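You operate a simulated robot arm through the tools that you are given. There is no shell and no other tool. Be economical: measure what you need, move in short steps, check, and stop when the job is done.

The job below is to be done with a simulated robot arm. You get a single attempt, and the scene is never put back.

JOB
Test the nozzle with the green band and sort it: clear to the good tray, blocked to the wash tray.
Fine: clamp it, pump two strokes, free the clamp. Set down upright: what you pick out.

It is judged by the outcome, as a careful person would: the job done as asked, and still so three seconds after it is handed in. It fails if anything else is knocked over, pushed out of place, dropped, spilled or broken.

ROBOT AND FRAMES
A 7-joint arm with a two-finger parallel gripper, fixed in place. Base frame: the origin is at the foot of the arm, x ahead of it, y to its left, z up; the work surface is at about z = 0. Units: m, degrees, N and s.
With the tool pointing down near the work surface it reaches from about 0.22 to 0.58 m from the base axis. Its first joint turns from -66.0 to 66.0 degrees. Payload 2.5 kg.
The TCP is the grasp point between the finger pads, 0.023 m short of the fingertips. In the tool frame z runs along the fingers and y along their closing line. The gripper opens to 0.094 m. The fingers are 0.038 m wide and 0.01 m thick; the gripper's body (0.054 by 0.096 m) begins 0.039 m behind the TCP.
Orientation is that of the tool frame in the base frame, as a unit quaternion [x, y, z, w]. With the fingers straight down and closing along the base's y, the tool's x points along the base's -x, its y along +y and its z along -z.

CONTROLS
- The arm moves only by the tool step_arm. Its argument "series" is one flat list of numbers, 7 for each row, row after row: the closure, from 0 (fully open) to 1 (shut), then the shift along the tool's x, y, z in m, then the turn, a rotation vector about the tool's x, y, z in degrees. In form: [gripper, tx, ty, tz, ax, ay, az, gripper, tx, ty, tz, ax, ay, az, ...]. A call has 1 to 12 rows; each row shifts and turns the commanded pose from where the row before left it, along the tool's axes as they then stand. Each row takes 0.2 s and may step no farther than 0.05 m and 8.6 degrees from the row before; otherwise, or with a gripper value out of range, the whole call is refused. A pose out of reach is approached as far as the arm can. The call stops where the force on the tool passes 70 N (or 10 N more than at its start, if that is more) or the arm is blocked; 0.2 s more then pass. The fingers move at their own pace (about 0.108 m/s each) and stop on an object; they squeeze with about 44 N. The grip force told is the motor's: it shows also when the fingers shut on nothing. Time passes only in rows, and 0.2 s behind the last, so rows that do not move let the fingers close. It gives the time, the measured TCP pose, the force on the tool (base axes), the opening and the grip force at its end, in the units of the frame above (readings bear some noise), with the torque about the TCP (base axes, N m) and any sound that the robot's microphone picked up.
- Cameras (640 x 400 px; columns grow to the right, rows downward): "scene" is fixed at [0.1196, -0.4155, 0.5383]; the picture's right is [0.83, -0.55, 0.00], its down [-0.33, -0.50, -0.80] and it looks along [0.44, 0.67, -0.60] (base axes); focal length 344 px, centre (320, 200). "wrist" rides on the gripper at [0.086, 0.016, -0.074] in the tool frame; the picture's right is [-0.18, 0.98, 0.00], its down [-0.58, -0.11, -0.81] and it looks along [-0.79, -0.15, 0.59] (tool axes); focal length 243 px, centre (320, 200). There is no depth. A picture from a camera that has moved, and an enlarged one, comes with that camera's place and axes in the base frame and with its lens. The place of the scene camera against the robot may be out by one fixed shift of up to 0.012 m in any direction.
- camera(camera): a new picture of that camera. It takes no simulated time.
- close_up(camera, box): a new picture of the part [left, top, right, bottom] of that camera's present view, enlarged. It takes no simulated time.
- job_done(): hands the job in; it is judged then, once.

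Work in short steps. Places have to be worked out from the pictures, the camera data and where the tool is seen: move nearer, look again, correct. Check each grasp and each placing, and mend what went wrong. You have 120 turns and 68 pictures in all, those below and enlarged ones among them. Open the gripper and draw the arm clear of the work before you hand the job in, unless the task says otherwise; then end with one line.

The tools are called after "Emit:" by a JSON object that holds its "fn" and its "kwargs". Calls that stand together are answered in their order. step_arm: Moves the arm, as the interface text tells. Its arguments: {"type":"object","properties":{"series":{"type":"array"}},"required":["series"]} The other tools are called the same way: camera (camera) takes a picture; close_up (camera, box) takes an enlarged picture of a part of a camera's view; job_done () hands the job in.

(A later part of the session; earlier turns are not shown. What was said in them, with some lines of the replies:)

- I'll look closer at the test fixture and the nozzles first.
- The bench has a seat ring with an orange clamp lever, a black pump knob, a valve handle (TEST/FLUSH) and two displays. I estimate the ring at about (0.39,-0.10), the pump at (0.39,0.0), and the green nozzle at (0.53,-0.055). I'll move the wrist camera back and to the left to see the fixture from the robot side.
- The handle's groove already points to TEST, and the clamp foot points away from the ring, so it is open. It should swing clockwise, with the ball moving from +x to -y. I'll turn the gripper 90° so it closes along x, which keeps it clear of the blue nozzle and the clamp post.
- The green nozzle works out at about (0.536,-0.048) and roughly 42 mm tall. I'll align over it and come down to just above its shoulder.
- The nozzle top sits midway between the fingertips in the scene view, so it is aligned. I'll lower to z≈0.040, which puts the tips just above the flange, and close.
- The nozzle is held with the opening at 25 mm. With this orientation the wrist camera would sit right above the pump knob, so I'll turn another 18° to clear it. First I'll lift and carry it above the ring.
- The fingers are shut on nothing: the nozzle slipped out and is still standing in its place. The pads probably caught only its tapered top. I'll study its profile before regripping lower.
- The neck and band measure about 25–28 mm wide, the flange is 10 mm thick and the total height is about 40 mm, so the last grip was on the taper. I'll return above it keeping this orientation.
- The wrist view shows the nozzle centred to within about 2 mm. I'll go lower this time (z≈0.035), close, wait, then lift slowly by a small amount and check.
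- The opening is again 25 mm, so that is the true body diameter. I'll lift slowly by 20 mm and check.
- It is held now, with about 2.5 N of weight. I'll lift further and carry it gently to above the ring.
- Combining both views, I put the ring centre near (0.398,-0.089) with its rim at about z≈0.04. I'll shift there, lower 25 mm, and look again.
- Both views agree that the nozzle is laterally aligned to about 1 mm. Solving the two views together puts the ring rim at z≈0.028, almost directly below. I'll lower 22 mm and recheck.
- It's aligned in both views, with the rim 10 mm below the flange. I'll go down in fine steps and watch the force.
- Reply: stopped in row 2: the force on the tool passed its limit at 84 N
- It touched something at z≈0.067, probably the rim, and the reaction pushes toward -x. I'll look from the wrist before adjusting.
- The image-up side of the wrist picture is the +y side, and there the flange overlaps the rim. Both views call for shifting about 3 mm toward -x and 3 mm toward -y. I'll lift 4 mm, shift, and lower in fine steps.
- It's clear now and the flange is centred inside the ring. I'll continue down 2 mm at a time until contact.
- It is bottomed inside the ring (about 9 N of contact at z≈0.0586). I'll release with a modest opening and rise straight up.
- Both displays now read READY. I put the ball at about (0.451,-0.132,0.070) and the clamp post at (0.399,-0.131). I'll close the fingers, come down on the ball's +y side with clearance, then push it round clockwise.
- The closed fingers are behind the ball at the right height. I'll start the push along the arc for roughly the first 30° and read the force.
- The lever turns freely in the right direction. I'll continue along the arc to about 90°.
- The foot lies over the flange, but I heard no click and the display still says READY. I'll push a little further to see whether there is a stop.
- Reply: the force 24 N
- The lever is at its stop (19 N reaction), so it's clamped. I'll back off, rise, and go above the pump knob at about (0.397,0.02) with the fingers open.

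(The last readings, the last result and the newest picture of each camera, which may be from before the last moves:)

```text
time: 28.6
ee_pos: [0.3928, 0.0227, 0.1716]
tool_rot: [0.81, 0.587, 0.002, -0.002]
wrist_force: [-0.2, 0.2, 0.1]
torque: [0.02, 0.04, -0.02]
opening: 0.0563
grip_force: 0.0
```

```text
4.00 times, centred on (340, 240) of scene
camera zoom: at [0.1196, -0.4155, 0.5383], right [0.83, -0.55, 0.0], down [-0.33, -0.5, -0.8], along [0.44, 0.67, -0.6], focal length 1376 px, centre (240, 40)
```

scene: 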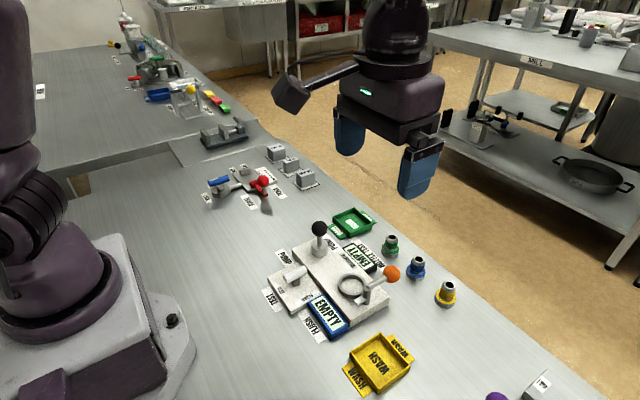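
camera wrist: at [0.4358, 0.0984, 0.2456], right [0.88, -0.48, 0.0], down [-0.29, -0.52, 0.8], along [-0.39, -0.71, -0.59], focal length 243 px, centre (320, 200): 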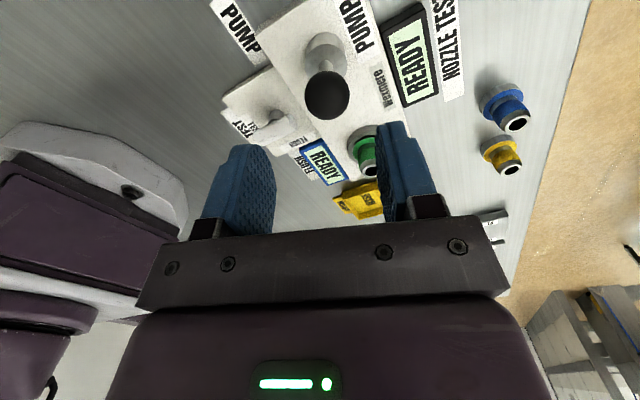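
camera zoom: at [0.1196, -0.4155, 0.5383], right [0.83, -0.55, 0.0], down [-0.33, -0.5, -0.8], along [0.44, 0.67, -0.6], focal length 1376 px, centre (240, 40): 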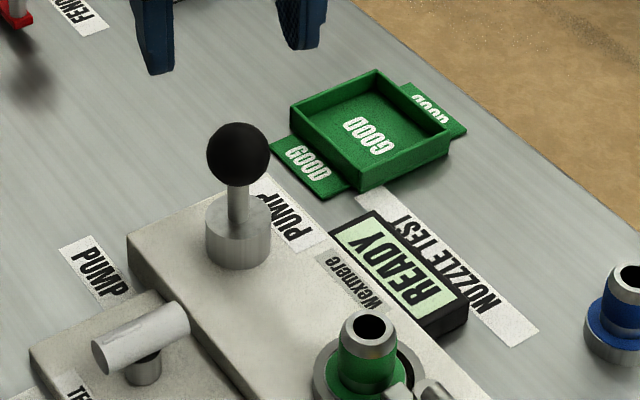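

The knob is about 5 mm toward tool +y from centre. I'll correct, lower to z≈0.102 so the pads straddle the ball, and close.

Emit:
{"fn": "step_arm", "kwargs": {"series": [0.4, 0, 0.005, 0.03, 0, 0, 0, 0.4, 0, 0, 0.03, 0, 0, 0, 0.4, 0, 0, 0.01, 0, 0, 0, 1, 0, 0, 0, 0, 0, 0, 1, 0, 0, 0, 0, 0, 0]}}

Emit:
{"fn": "close_up", "kwargs": {"camera": "scene", "box": [260, 190, 388, 270]}}

Emit:
{"fn": "close_up", "kwargs": {"camera": "wrist", "box": [220, 80, 420, 205]}}

```text
time: 29.8
ee_pos: [0.3965, 0.02, 0.0997]
tool_rot: [0.809, 0.588, -0.001, -0.004]
wrist_force: [-20.6, 5.5, 0.6]
torque: [0.12, 0.21, -0.11]
opening: 0.0308
grip_force: 44.9
```

```text
5.00 times, centred on (324, 230) of scene
camera zoom: at [0.1196, -0.4155, 0.5383], right [0.83, -0.55, 0.0], down [-0.33, -0.5, -0.8], along [0.44, 0.67, -0.6], focal length 1720 px, centre (300, 50)
```

zoom: 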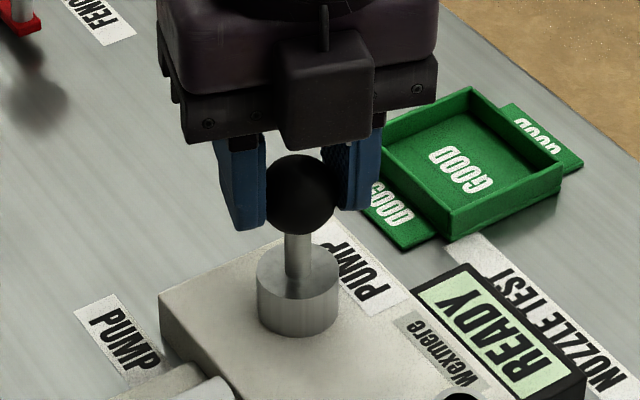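

```text
3.20 times, centred on (320, 142) of wrist
camera zoom: at [0.4401, 0.097, 0.1736], right [0.88, -0.48, -0.01], down [-0.28, -0.52, 0.81], along [-0.39, -0.7, -0.59], focal length 776 px, centre (320, 384)
```

zoom: 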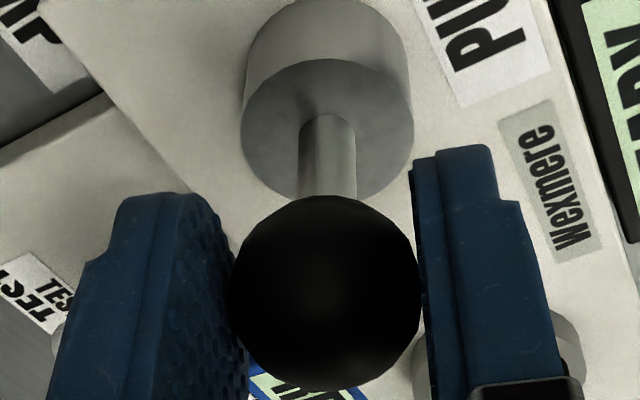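

The knob is gripped (31 mm), with a 20 N side load pulling toward -x. I'll ease that by 2 mm, then press down in steps.

Emit:
{"fn": "step_arm", "kwargs": {"series": [1, -0.0006, -0.002, 0, 0, 0, 0, 1, 0, 0, 0.006, 0, 0, 0, 1, 0, 0, 0.006, 0, 0, 0]}}

```text
time: 30.6
ee_pos: [0.3963, 0.0197, 0.0887]
tool_rot: [0.81, 0.586, 0.001, -0.003]
wrist_force: [-16.8, 5.4, 1.2]
torque: [0.17, 0.24, -0.01]
opening: 0.0307
grip_force: 44.8
```

It moves down easily with little force. I'll ease the side load more and continue down until the bottom.

Emit:
{"fn": "step_arm", "kwargs": {"series": [1, -0.0009, -0.003, 0, 0, 0, 0, 1, 0, 0, 0.005, 0, 0, 0, 1, 0, 0, 0.005, 0, 0, 0]}}

Emit:
{"fn": "close_up", "kwargs": {"camera": "scene", "box": [260, 190, 388, 270]}}

```text
time: 31.4
ee_pos: [0.396, 0.0195, 0.081]
tool_rot: [0.809, 0.588, 0.005, 0.002]
wrist_force: [8.7, 9.6, 3.0]
torque: [-0.59, 0.05, 0.02]
opening: 0.0306
grip_force: 45.1
```

```text
5.00 times, centred on (324, 230) of scene
camera zoom: at [0.1196, -0.4155, 0.5384], right [0.83, -0.55, 0.0], down [-0.33, -0.5, -0.8], along [0.44, 0.67, -0.6], focal length 1720 px, centre (300, 50)
```

zoom: 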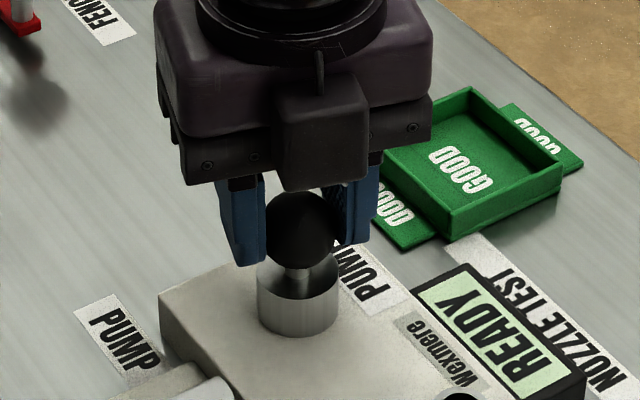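

The knob travelled with the hand (about 19 mm), and a bit of stem is still showing. I'll press on to the bottom.

Emit:
{"fn": "step_arm", "kwargs": {"series": [1, 0, 0, 0.004, 0, 0, 0, 1, 0, 0, 0.004, 0, 0, 0, 1, 0, 0, 0.002, 0, 0, 0, 1, 0, 0, 0, 0, 0, 0]}}

```text
time: 32.4
ee_pos: [0.3965, 0.0196, 0.071]
tool_rot: [0.809, 0.588, 0.003, 0.0]
wrist_force: [-1.4, 1.4, 33.5]
torque: [-0.01, 0.03, -0.01]
opening: 0.0313
grip_force: 45.1
```

33 N upward: it's either bottomed out or the tips are on the cylinder. I'll check the picture.

Emit:
{"fn": "close_up", "kwargs": {"camera": "scene", "box": [290, 210, 386, 270]}}

```text
6.67 times, centred on (338, 240) of scene
camera zoom: at [0.1195, -0.4155, 0.5384], right [0.83, -0.55, 0.0], down [-0.33, -0.5, -0.8], along [0.44, 0.67, -0.6], focal length 2293 px, centre (200, -67)
```

zoom: 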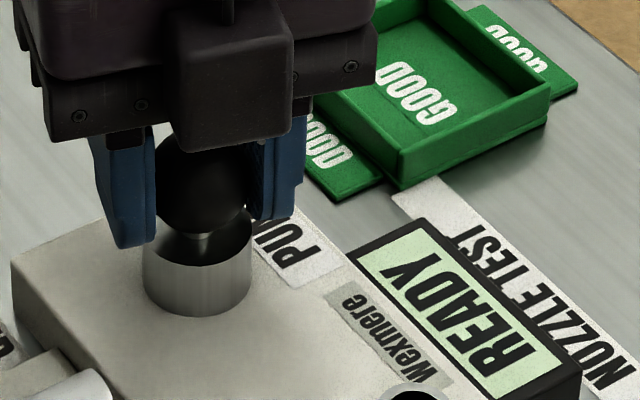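

The stroke was about 28 mm, but the fingertips may be touching the cylinder. I'll release and rise to see whether the knob springs back.

Emit:
{"fn": "step_arm", "kwargs": {"series": [0.4, 0, 0, -0.002, 0, 0, 0, 0.4, 0, 0, 0, 0, 0, 0, 0.4, 0, 0, -0.035, 0, 0, 0, 0.4, 0, 0, -0.035, 0, 0, 0, 1, 0, 0, -0.01, 0, 0, 0, 1, 0, 0, 0, 0, 0, 0, 1, 0, 0, 0, 0, 0, 0]}}

Emit:
{"fn": "close_up", "kwargs": {"camera": "scene", "box": [290, 210, 386, 270]}}

```text
time: 34.0
ee_pos: [0.3947, 0.0183, 0.1511]
tool_rot: [0.81, 0.587, 0.002, -0.001]
wrist_force: [0.4, -0.3, 0.3]
torque: [-0.01, -0.02, 0.01]
opening: 0.0
grip_force: 42.4
```

```text
6.67 times, centred on (338, 240) of scene
camera zoom: at [0.1196, -0.4155, 0.5383], right [0.83, -0.55, 0.0], down [-0.33, -0.5, -0.8], along [0.44, 0.67, -0.6], focal length 2293 px, centre (200, -67)
```

zoom: 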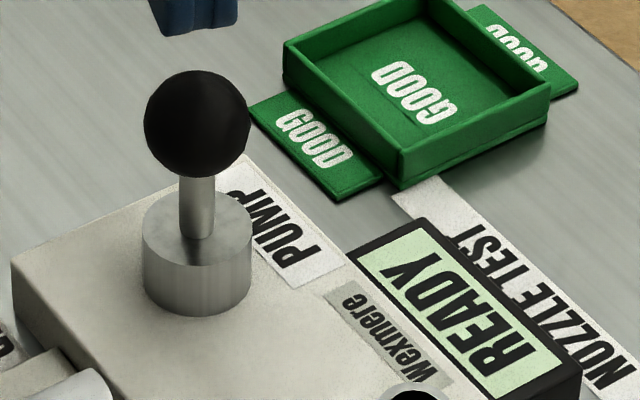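

The knob springs back by itself, so I can simply press its top with closed fingers. I'll do a full press now.

Emit:
{"fn": "step_arm", "kwargs": {"series": [1, 0.0013, 0.0012, 0.012, 0, 0, 0, 1, 0, 0, 0.01, 0, 0, 0, 1, 0, 0, 0.008, 0, 0, 0, 1, 0, 0, 0.008, 0, 0, 0, 1, 0, 0, 0.006, 0, 0, 0]}}

```text
time: 35.2
ee_pos: [0.3963, 0.0205, 0.1074]
tool_rot: [0.809, 0.587, 0.002, -0.001]
wrist_force: [-1.6, -0.7, 3.7]
torque: [-0.01, 0.03, -0.01]
opening: 0.0
grip_force: 42.1
```

Only about 4 N of spring force so far. I'll continue to the bottom stop.

Emit:
{"fn": "step_arm", "kwargs": {"series": [1, 0, 0, 0.005, 0, 0, 0, 1, 0, 0, 0.004, 0, 0, 0, 1, 0, 0, 0.003, 0, 0, 0, 1, 0, 0, 0.003, 0, 0, 0]}}

```text
time: 35.8
ee_pos: [0.3975, 0.0205, 0.105]
tool_rot: [0.809, 0.587, 0.003, -0.002]
wrist_force: [-8.9, -0.3, 22.0]
torque: [-0.11, 0.25, -0.04]
opening: 0.0
grip_force: 42.5
stopped in row 3: the force on the tool passed its limit at 81 N (the readings are from after the stop); the commanded pose is now the measured one
```

It hit a hard stop after about the same stroke as before, so that is two full strokes. I'll rise and read the display.

Emit:
{"fn": "step_arm", "kwargs": {"series": [1, 0, 0, -0.03, 0, 0, 0, 1, 0, 0, -0.04, 0, 0, 0, 1, 0, 0, -0.02, 0, 0, 0, 1, 0, 0, 0, 0, 0, 0]}}

Emit:
{"fn": "close_up", "kwargs": {"camera": "scene", "box": [270, 210, 430, 310]}}

```text
time: 36.8
ee_pos: [0.3968, 0.0187, 0.1949]
tool_rot: [0.81, 0.587, 0.002, -0.001]
wrist_force: [-0.3, -0.2, -0.5]
torque: [-0.01, 0.05, 0.0]
opening: 0.0
grip_force: 42.6
```

```text
4.00 times, centred on (350, 260) of scene
camera zoom: at [0.1196, -0.4155, 0.5383], right [0.83, -0.55, 0.0], down [-0.33, -0.5, -0.8], along [0.44, 0.67, -0.6], focal length 1376 px, centre (200, -40)
```

zoom: 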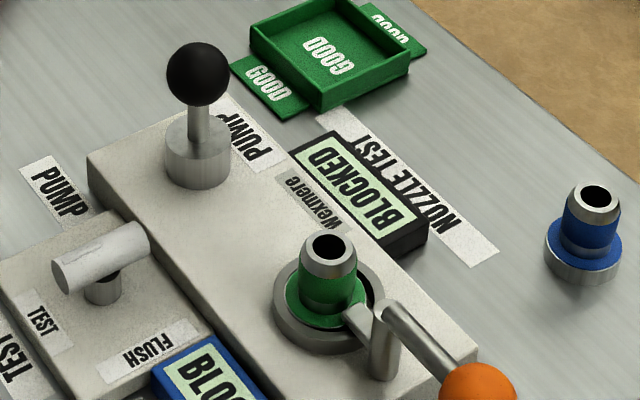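

Result: BLOCKED, so this nozzle goes to the wash tray. First I free the clamp by placing the closed fingers on the -x side of the ball (now at about (0.399,-0.183)).

Emit:
{"fn": "step_arm", "kwargs": {"series": [1, -0.041, 0.0045, 0, 0, 0, 0, 1, -0.041, 0.0045, 0, 0, 0, 0, 1, -0.041, 0.0045, 0, 0, 0, 0, 1, -0.041, 0.0045, 0, 0, 0, 0, 1, -0.041, 0.0045, 0, 0, 0, 0, 1, 0, 0, 0.038, 0, 0, 0, 1, 0, 0, 0.038, 0, 0, 0, 1, 0, 0, 0.038, 0, 0, 0, 1, 0, 0, 0, 0, 0, 0]}}

Emit:
{"fn": "close_up", "kwargs": {"camera": "scene", "box": [280, 230, 440, 330]}}

```text
time: 38.8
ee_pos: [0.352, -0.1803, 0.0783]
tool_rot: [0.809, 0.587, 0.002, -0.001]
wrist_force: [0.0, 0.3, -0.5]
torque: [0.01, 0.0, -0.01]
opening: 0.0
grip_force: 42.2
```

```text
4.00 times, centred on (360, 280) of scene
camera zoom: at [0.1196, -0.4155, 0.5383], right [0.83, -0.55, 0.0], down [-0.33, -0.5, -0.8], along [0.44, 0.67, -0.6], focal length 1376 px, centre (160, -120)
```

zoom: 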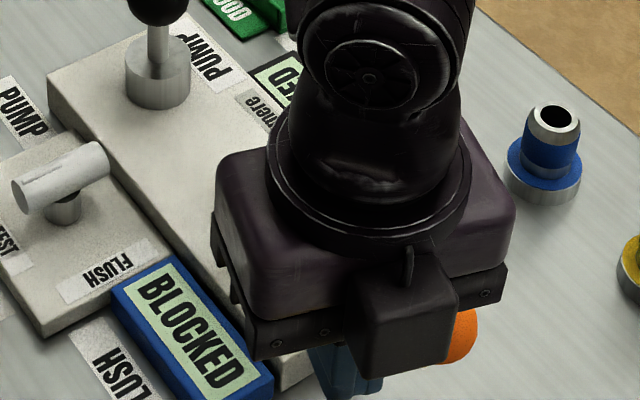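

The fingers are on the -x side of the ball, clear of everything. I'll push it back counter-clockwise along the arc.

Emit:
{"fn": "step_arm", "kwargs": {"series": [1, 0.0022, 0.0157, 0, 0, 0, 0, 1, -0.0015, 0.0139, 0, 0, 0, 0, 1, -0.0015, 0.0139, 0, 0, 0, 0, 1, 0.0078, 0.0146, 0, 0, 0, 0, 1, 0.0078, 0.0146, 0, 0, 0, 0, 1, 0.0138, 0.0088, 0, 0, 0, 0, 1, 0.0138, 0.0088, 0, 0, 0, 0]}}

Emit:
{"fn": "close_up", "kwargs": {"camera": "scene", "box": [280, 230, 440, 330]}}

```text
time: 40.4
ee_pos: [0.4526, -0.1714, 0.0785]
tool_rot: [0.81, 0.586, 0.001, -0.002]
wrist_force: [-4.7, -4.9, 2.5]
torque: [-0.02, 0.06, 0.09]
opening: 0.0001
grip_force: 41.7
```

```text
4.00 times, centred on (360, 280) of scene
camera zoom: at [0.1196, -0.4155, 0.5384], right [0.83, -0.55, 0.0], down [-0.33, -0.5, -0.8], along [0.44, 0.67, -0.6], focal length 1376 px, centre (160, -120)
```

zoom: 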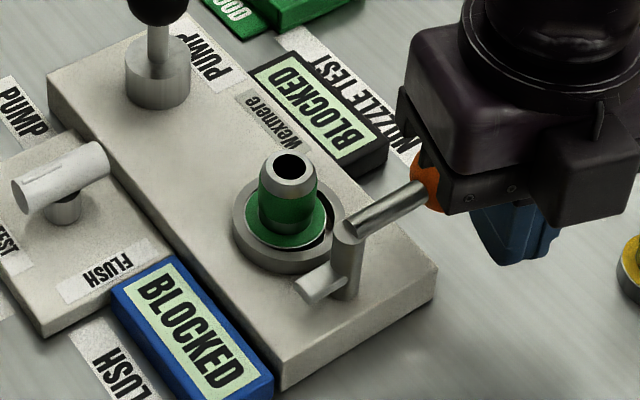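

The clamp is free again in its original position. I'll back away, rise, and return above the nozzle with the fingers opened to about 45 mm.

Emit:
{"fn": "step_arm", "kwargs": {"series": [1, -0.0143, 0.0046, 0, 0, 0, 0, 1, 0, 0, -0.04, 0, 0, 0, 1, 0, 0, -0.04, 0, 0, 0, 0.52, 0.0246, -0.0278, 0, 0, 0, 0, 0.52, 0.0246, -0.0278, 0, 0, 0, 0, 0.52, 0.0246, -0.0278, 0, 0, 0, 0, 0.52, 0, 0, 0.03, 0, 0, 0, 0.52, 0, 0, 0.025, 0, 0, 0, 0.52, 0, 0, 0, 0, 0, 0]}}

Emit:
{"fn": "close_up", "kwargs": {"camera": "wrist", "box": [200, 40, 440, 190]}}

```text
time: 42.4
ee_pos: [0.3965, -0.0909, 0.1042]
tool_rot: [0.809, 0.587, 0.003, -0.002]
wrist_force: [0.3, -0.1, 0.2]
torque: [-0.03, 0.0, 0.02]
opening: 0.0451
grip_force: 0.2
```

```text
2.67 times, centred on (320, 115) of wrist
camera zoom: at [0.4397, -0.0134, 0.1796], right [0.88, -0.48, 0.0], down [-0.29, -0.52, 0.8], along [-0.39, -0.7, -0.6], focal length 647 px, centre (320, 427)
```

zoom: 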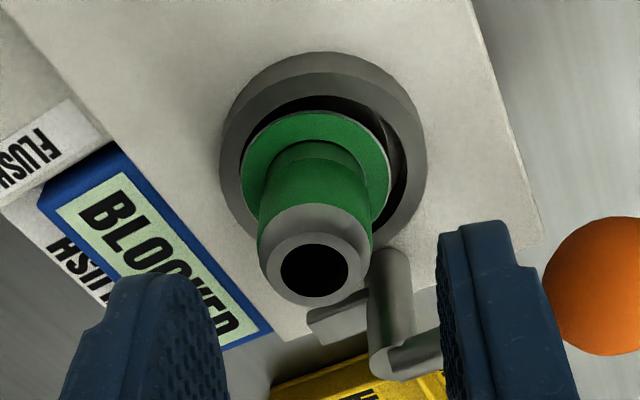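

The nozzle sits within 2–3 mm of the grasp centre. I'll make a small correction, descend to the earlier release height, and grip.

Emit:
{"fn": "step_arm", "kwargs": {"series": [0.52, -0.002, -0.002, 0.015, 0, 0, 0, 0.52, 0, 0, 0.015, 0, 0, 0, 0.52, 0, 0, 0.01, 0, 0, 0, 0.52, 0, 0, 0.0045, 0, 0, 0, 0.52, 0, 0, 0, 0, 0, 0, 1, 0, 0, 0, 0, 0, 0, 1, 0, 0, 0, 0, 0, 0, 1, 0, 0, 0, 0, 0, 0]}}

```text
time: 44.2
ee_pos: [0.3943, -0.0898, 0.0598]
tool_rot: [0.81, 0.587, 0.002, -0.002]
wrist_force: [2.6, -1.3, -1.6]
torque: [-0.01, -0.07, 0.03]
opening: 0.0254
grip_force: 44.2
```

It's gripped at 25.4 mm. I'll lift slowly and check.

Emit:
{"fn": "step_arm", "kwargs": {"series": [1, 0, 0, -0.004, 0, 0, 0, 1, 0, 0, -0.006, 0, 0, 0, 1, 0, 0, -0.01, 0, 0, 0, 1, 0, 0, -0.015, 0, 0, 0, 1, 0, 0, -0.02, 0, 0, 0, 1, 0, 0, -0.02, 0, 0, 0, 1, 0, 0, 0, 0, 0, 0]}}

Emit:
{"fn": "camera", "kwargs": {"camera": "scene"}}

Emit:
{"fn": "camera", "kwargs": {"camera": "wrist"}}

```text
time: 45.8
ee_pos: [0.3943, -0.0899, 0.1351]
tool_rot: [0.81, 0.587, 0.003, -0.003]
wrist_force: [-0.6, 0.7, -1.4]
torque: [0.0, -0.01, 0.0]
opening: 0.0255
grip_force: 44.0
```

```text
15 pictures are left
```

scene: 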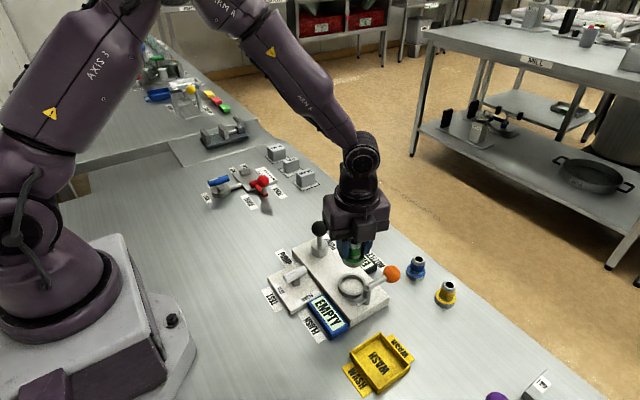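

```text
14 pictures are left
camera wrist: at [0.4367, -0.0129, 0.2094], right [0.88, -0.48, 0.0], down [-0.29, -0.52, 0.8], along [-0.39, -0.7, -0.6], focal length 243 px, centre (320, 200)
```

wrist: 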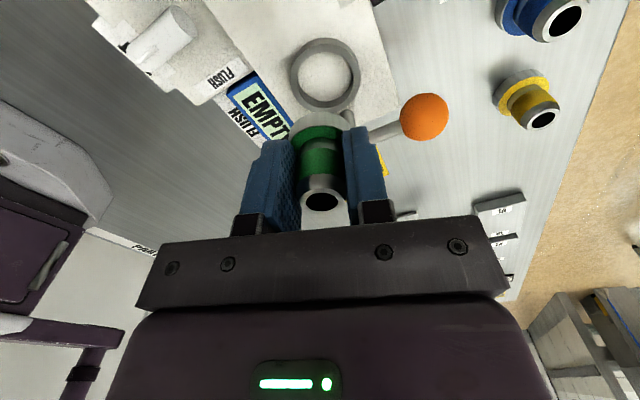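

The nozzle is held and the seat shows EMPTY again. I place the wash tray centre at about (0.359,-0.218), and I'll carry the nozzle above it.

Emit:
{"fn": "step_arm", "kwargs": {"series": [1, -0.0221, 0.001, 0, 0, 0, 0, 1, -0.0221, 0.001, 0, 0, 0, 0, 1, -0.0221, 0.001, 0, 0, 0, 0, 1, -0.0221, 0.001, 0, 0, 0, 0, 1, -0.0221, 0.001, 0, 0, 0, 0, 1, -0.0221, 0.001, 0, 0, 0, 0, 1, 0, 0, 0.02, 0, 0, 0, 1, 0, 0, 0.02, 0, 0, 0, 1, 0, 0, 0, 0, 0, 0]}}

Emit:
{"fn": "camera", "kwargs": {"camera": "wrist"}}

Emit:
{"fn": "close_up", "kwargs": {"camera": "scene", "box": [320, 310, 448, 390]}}

```text
time: 47.8
ee_pos: [0.3601, -0.2177, 0.093]
tool_rot: [0.809, 0.588, 0.001, -0.002]
wrist_force: [0.3, 0.3, -2.4]
torque: [0.0, 0.02, 0.02]
opening: 0.025
grip_force: 43.3
```

```text
13 pictures are left
camera wrist: at [0.4019, -0.1413, 0.1672], right [0.88, -0.48, 0.0], down [-0.29, -0.52, 0.8], along [-0.39, -0.7, -0.6], focal length 243 px, centre (320, 200)
```

wrist: 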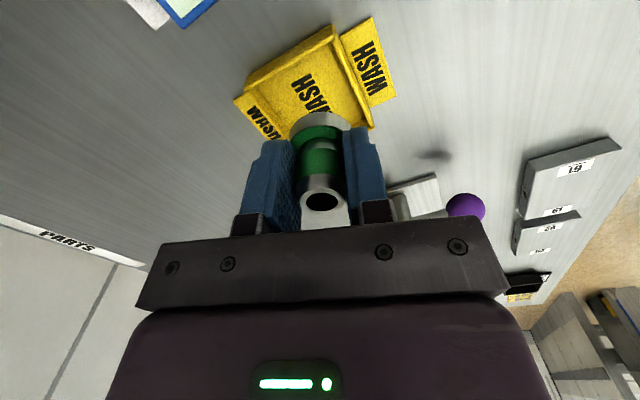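

```text
5.00 times, centred on (384, 350) of scene
camera zoom: at [0.1196, -0.4155, 0.5383], right [0.83, -0.55, 0.0], down [-0.33, -0.5, -0.8], along [0.44, 0.67, -0.6], focal length 1720 px, centre (0, -550)
```

zoom: 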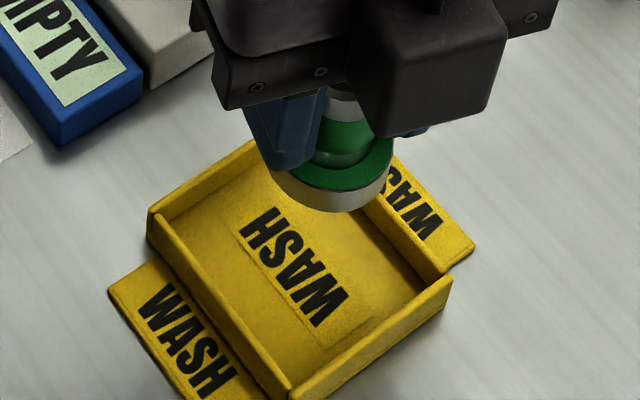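

The tray measures about 70×83 mm with its centre near (0.352,-0.223). I'll shift 8 mm and lower to just above the floor.

Emit:
{"fn": "step_arm", "kwargs": {"series": [1, -0.0056, -0.006, 0, 0, 0, 0, 1, 0, 0, 0.015, 0, 0, 0, 1, 0, 0, 0.015, 0, 0, 0, 1, 0, 0, 0.012, 0, 0, 0, 1, 0, 0, 0, 0, 0, 0]}}

Emit:
{"fn": "close_up", "kwargs": {"camera": "scene", "box": [320, 310, 448, 390]}}

Emit:
{"fn": "close_up", "kwargs": {"camera": "wrist", "box": [200, 20, 440, 170]}}

```text
time: 49.0
ee_pos: [0.3516, -0.2199, 0.0515]
tool_rot: [0.809, 0.587, 0.003, -0.002]
wrist_force: [0.3, 0.1, -2.4]
torque: [0.03, 0.02, 0.01]
opening: 0.0253
grip_force: 44.2
```

```text
5.00 times, centred on (384, 350) of scene
camera zoom: at [0.1196, -0.4155, 0.5383], right [0.83, -0.55, 0.0], down [-0.33, -0.5, -0.8], along [0.44, 0.67, -0.6], focal length 1720 px, centre (0, -550)
```

zoom: 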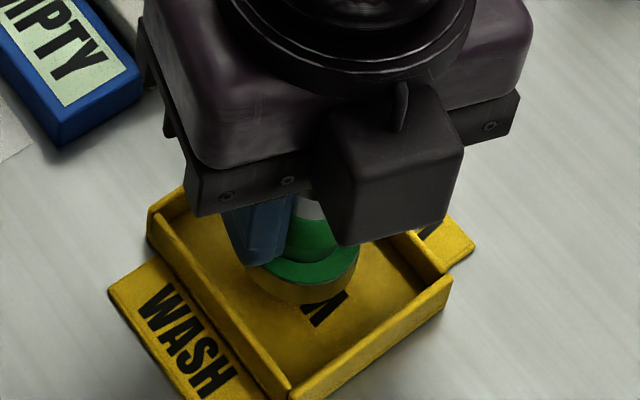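

```text
2.67 times, centred on (320, 95) of wrist
camera zoom: at [0.3941, -0.1437, 0.1257], right [0.88, -0.48, 0.0], down [-0.29, -0.52, 0.8], along [-0.39, -0.7, -0.6], focal length 647 px, centre (320, 480)
```

zoom: 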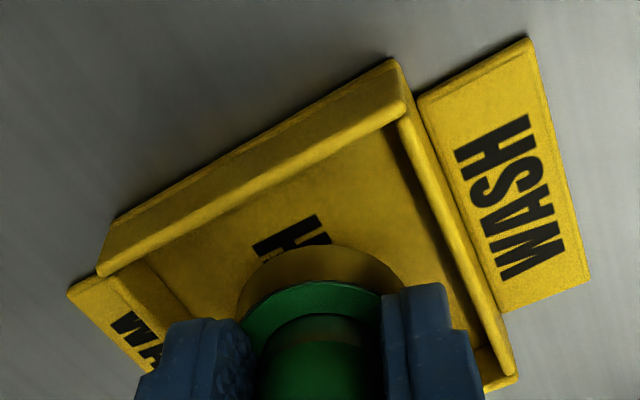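

The nozzle is central with wall clearance on all sides. I'll lower gently to the floor.

Emit:
{"fn": "step_arm", "kwargs": {"series": [1, 0, 0, 0.005, 0, 0, 0, 1, 0, 0, 0.003, 0, 0, 0, 1, 0, 0, 0.002, 0, 0, 0, 1, 0, 0, 0, 0, 0, 0]}}

```text
time: 50.0
ee_pos: [0.3515, -0.222, 0.0415]
tool_rot: [0.81, 0.587, 0.003, -0.002]
wrist_force: [0.9, 0.0, -1.1]
torque: [-0.02, 0.02, 0.0]
opening: 0.0252
grip_force: 44.3
```

No contact yet, so I'll keep going in 1 mm steps.

Emit:
{"fn": "step_arm", "kwargs": {"series": [1, 0, 0, 0.001, 0, 0, 0, 1, 0, 0, 0.001, 0, 0, 0, 1, 0, 0, 0, 0, 0, 0]}}

```text
time: 50.8
ee_pos: [0.3516, -0.2208, 0.0399]
tool_rot: [0.809, 0.587, 0.002, -0.002]
wrist_force: [-4.1, 2.1, 14.3]
torque: [0.02, 0.16, -0.06]
opening: 0.0253
grip_force: 44.0
```

Contact with the tray floor (14 N). I'll relieve it by 0.5 mm, open narrowly, and rise straight up.

Emit:
{"fn": "step_arm", "kwargs": {"series": [1, 0, 0, -0.0005, 0, 0, 0, 0.62, 0, 0, 0, 0, 0, 0, 0.62, 0, 0, 0, 0, 0, 0, 0.62, 0, 0, -0.01, 0, 0, 0, 0.62, 0, 0, -0.02, 0, 0, 0, 0.62, 0, 0, -0.03, 0, 0, 0, 0.3, 0, 0, -0.04, 0, 0, 0, 0, 0, 0, -0.04, 0, 0, 0, 0, 0.04, 0, 0, 0, 0, 0, 0, 0.04, 0, 0, 0, 0, 0]}}

Emit:
{"fn": "camera", "kwargs": {"camera": "scene"}}

Emit:
{"fn": "close_up", "kwargs": {"camera": "scene", "box": [300, 260, 460, 395]}}

```text
time: 53.0
ee_pos: [0.3755, -0.1467, 0.1798]
tool_rot: [0.81, 0.586, 0.002, -0.001]
wrist_force: [-0.8, -0.4, -0.7]
torque: [-0.01, 0.03, 0.05]
opening: 0.0942
grip_force: 0.0
```

```text
9 pictures are left
```

scene: 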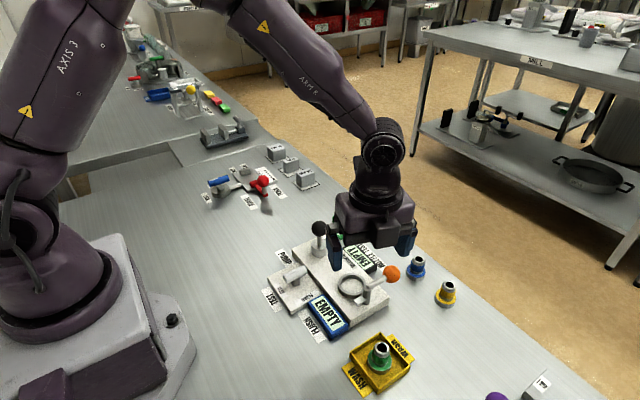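

```text
2.96 times, centred on (380, 328) of scene
camera zoom: at [0.1196, -0.4155, 0.5383], right [0.83, -0.55, 0.0], down [-0.33, -0.5, -0.8], along [0.44, 0.67, -0.6], focal length 1019 px, centre (142, -178)
```

zoom: 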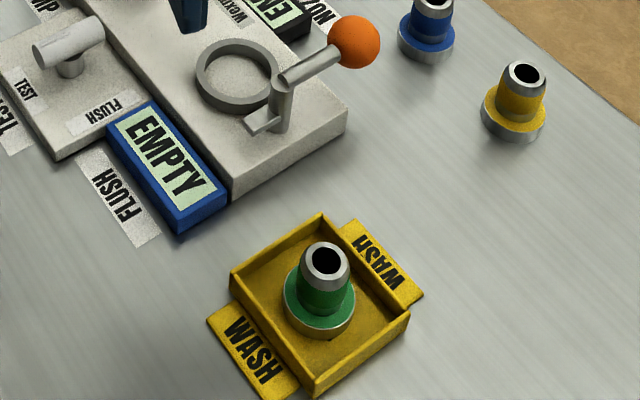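

The green nozzle stands upright in the wash tray, the clamp is free, and nothing else has moved. I'll raise the arm clear.

Emit:
{"fn": "step_arm", "kwargs": {"series": [0, 0, 0, -0.045, 0, 0, 0, 0, 0, 0, -0.045, 0, 0, 0, 0, 0, 0, -0.04, 0, 0, 0, 0, 0, 0, 0, 0, 0, 0]}}

Emit:
{"fn": "job_done", "kwargs": {}}

```text
time: 54.0
ee_pos: [0.3749, -0.1478, 0.3084]
tool_rot: [0.809, 0.587, 0.002, -0.002]
wrist_force: [0.2, -1.5, 0.3]
torque: [0.0, 0.05, -0.04]
opening: 0.094
grip_force: 0.0
```

```text
The job is handed in.
```

The green-banded nozzle tested BLOCKED after two pump strokes and now stands upright in the wash tray, with the clamp freed. On the first lift it slipped out of the gripper but stayed standing, and I regripped it.
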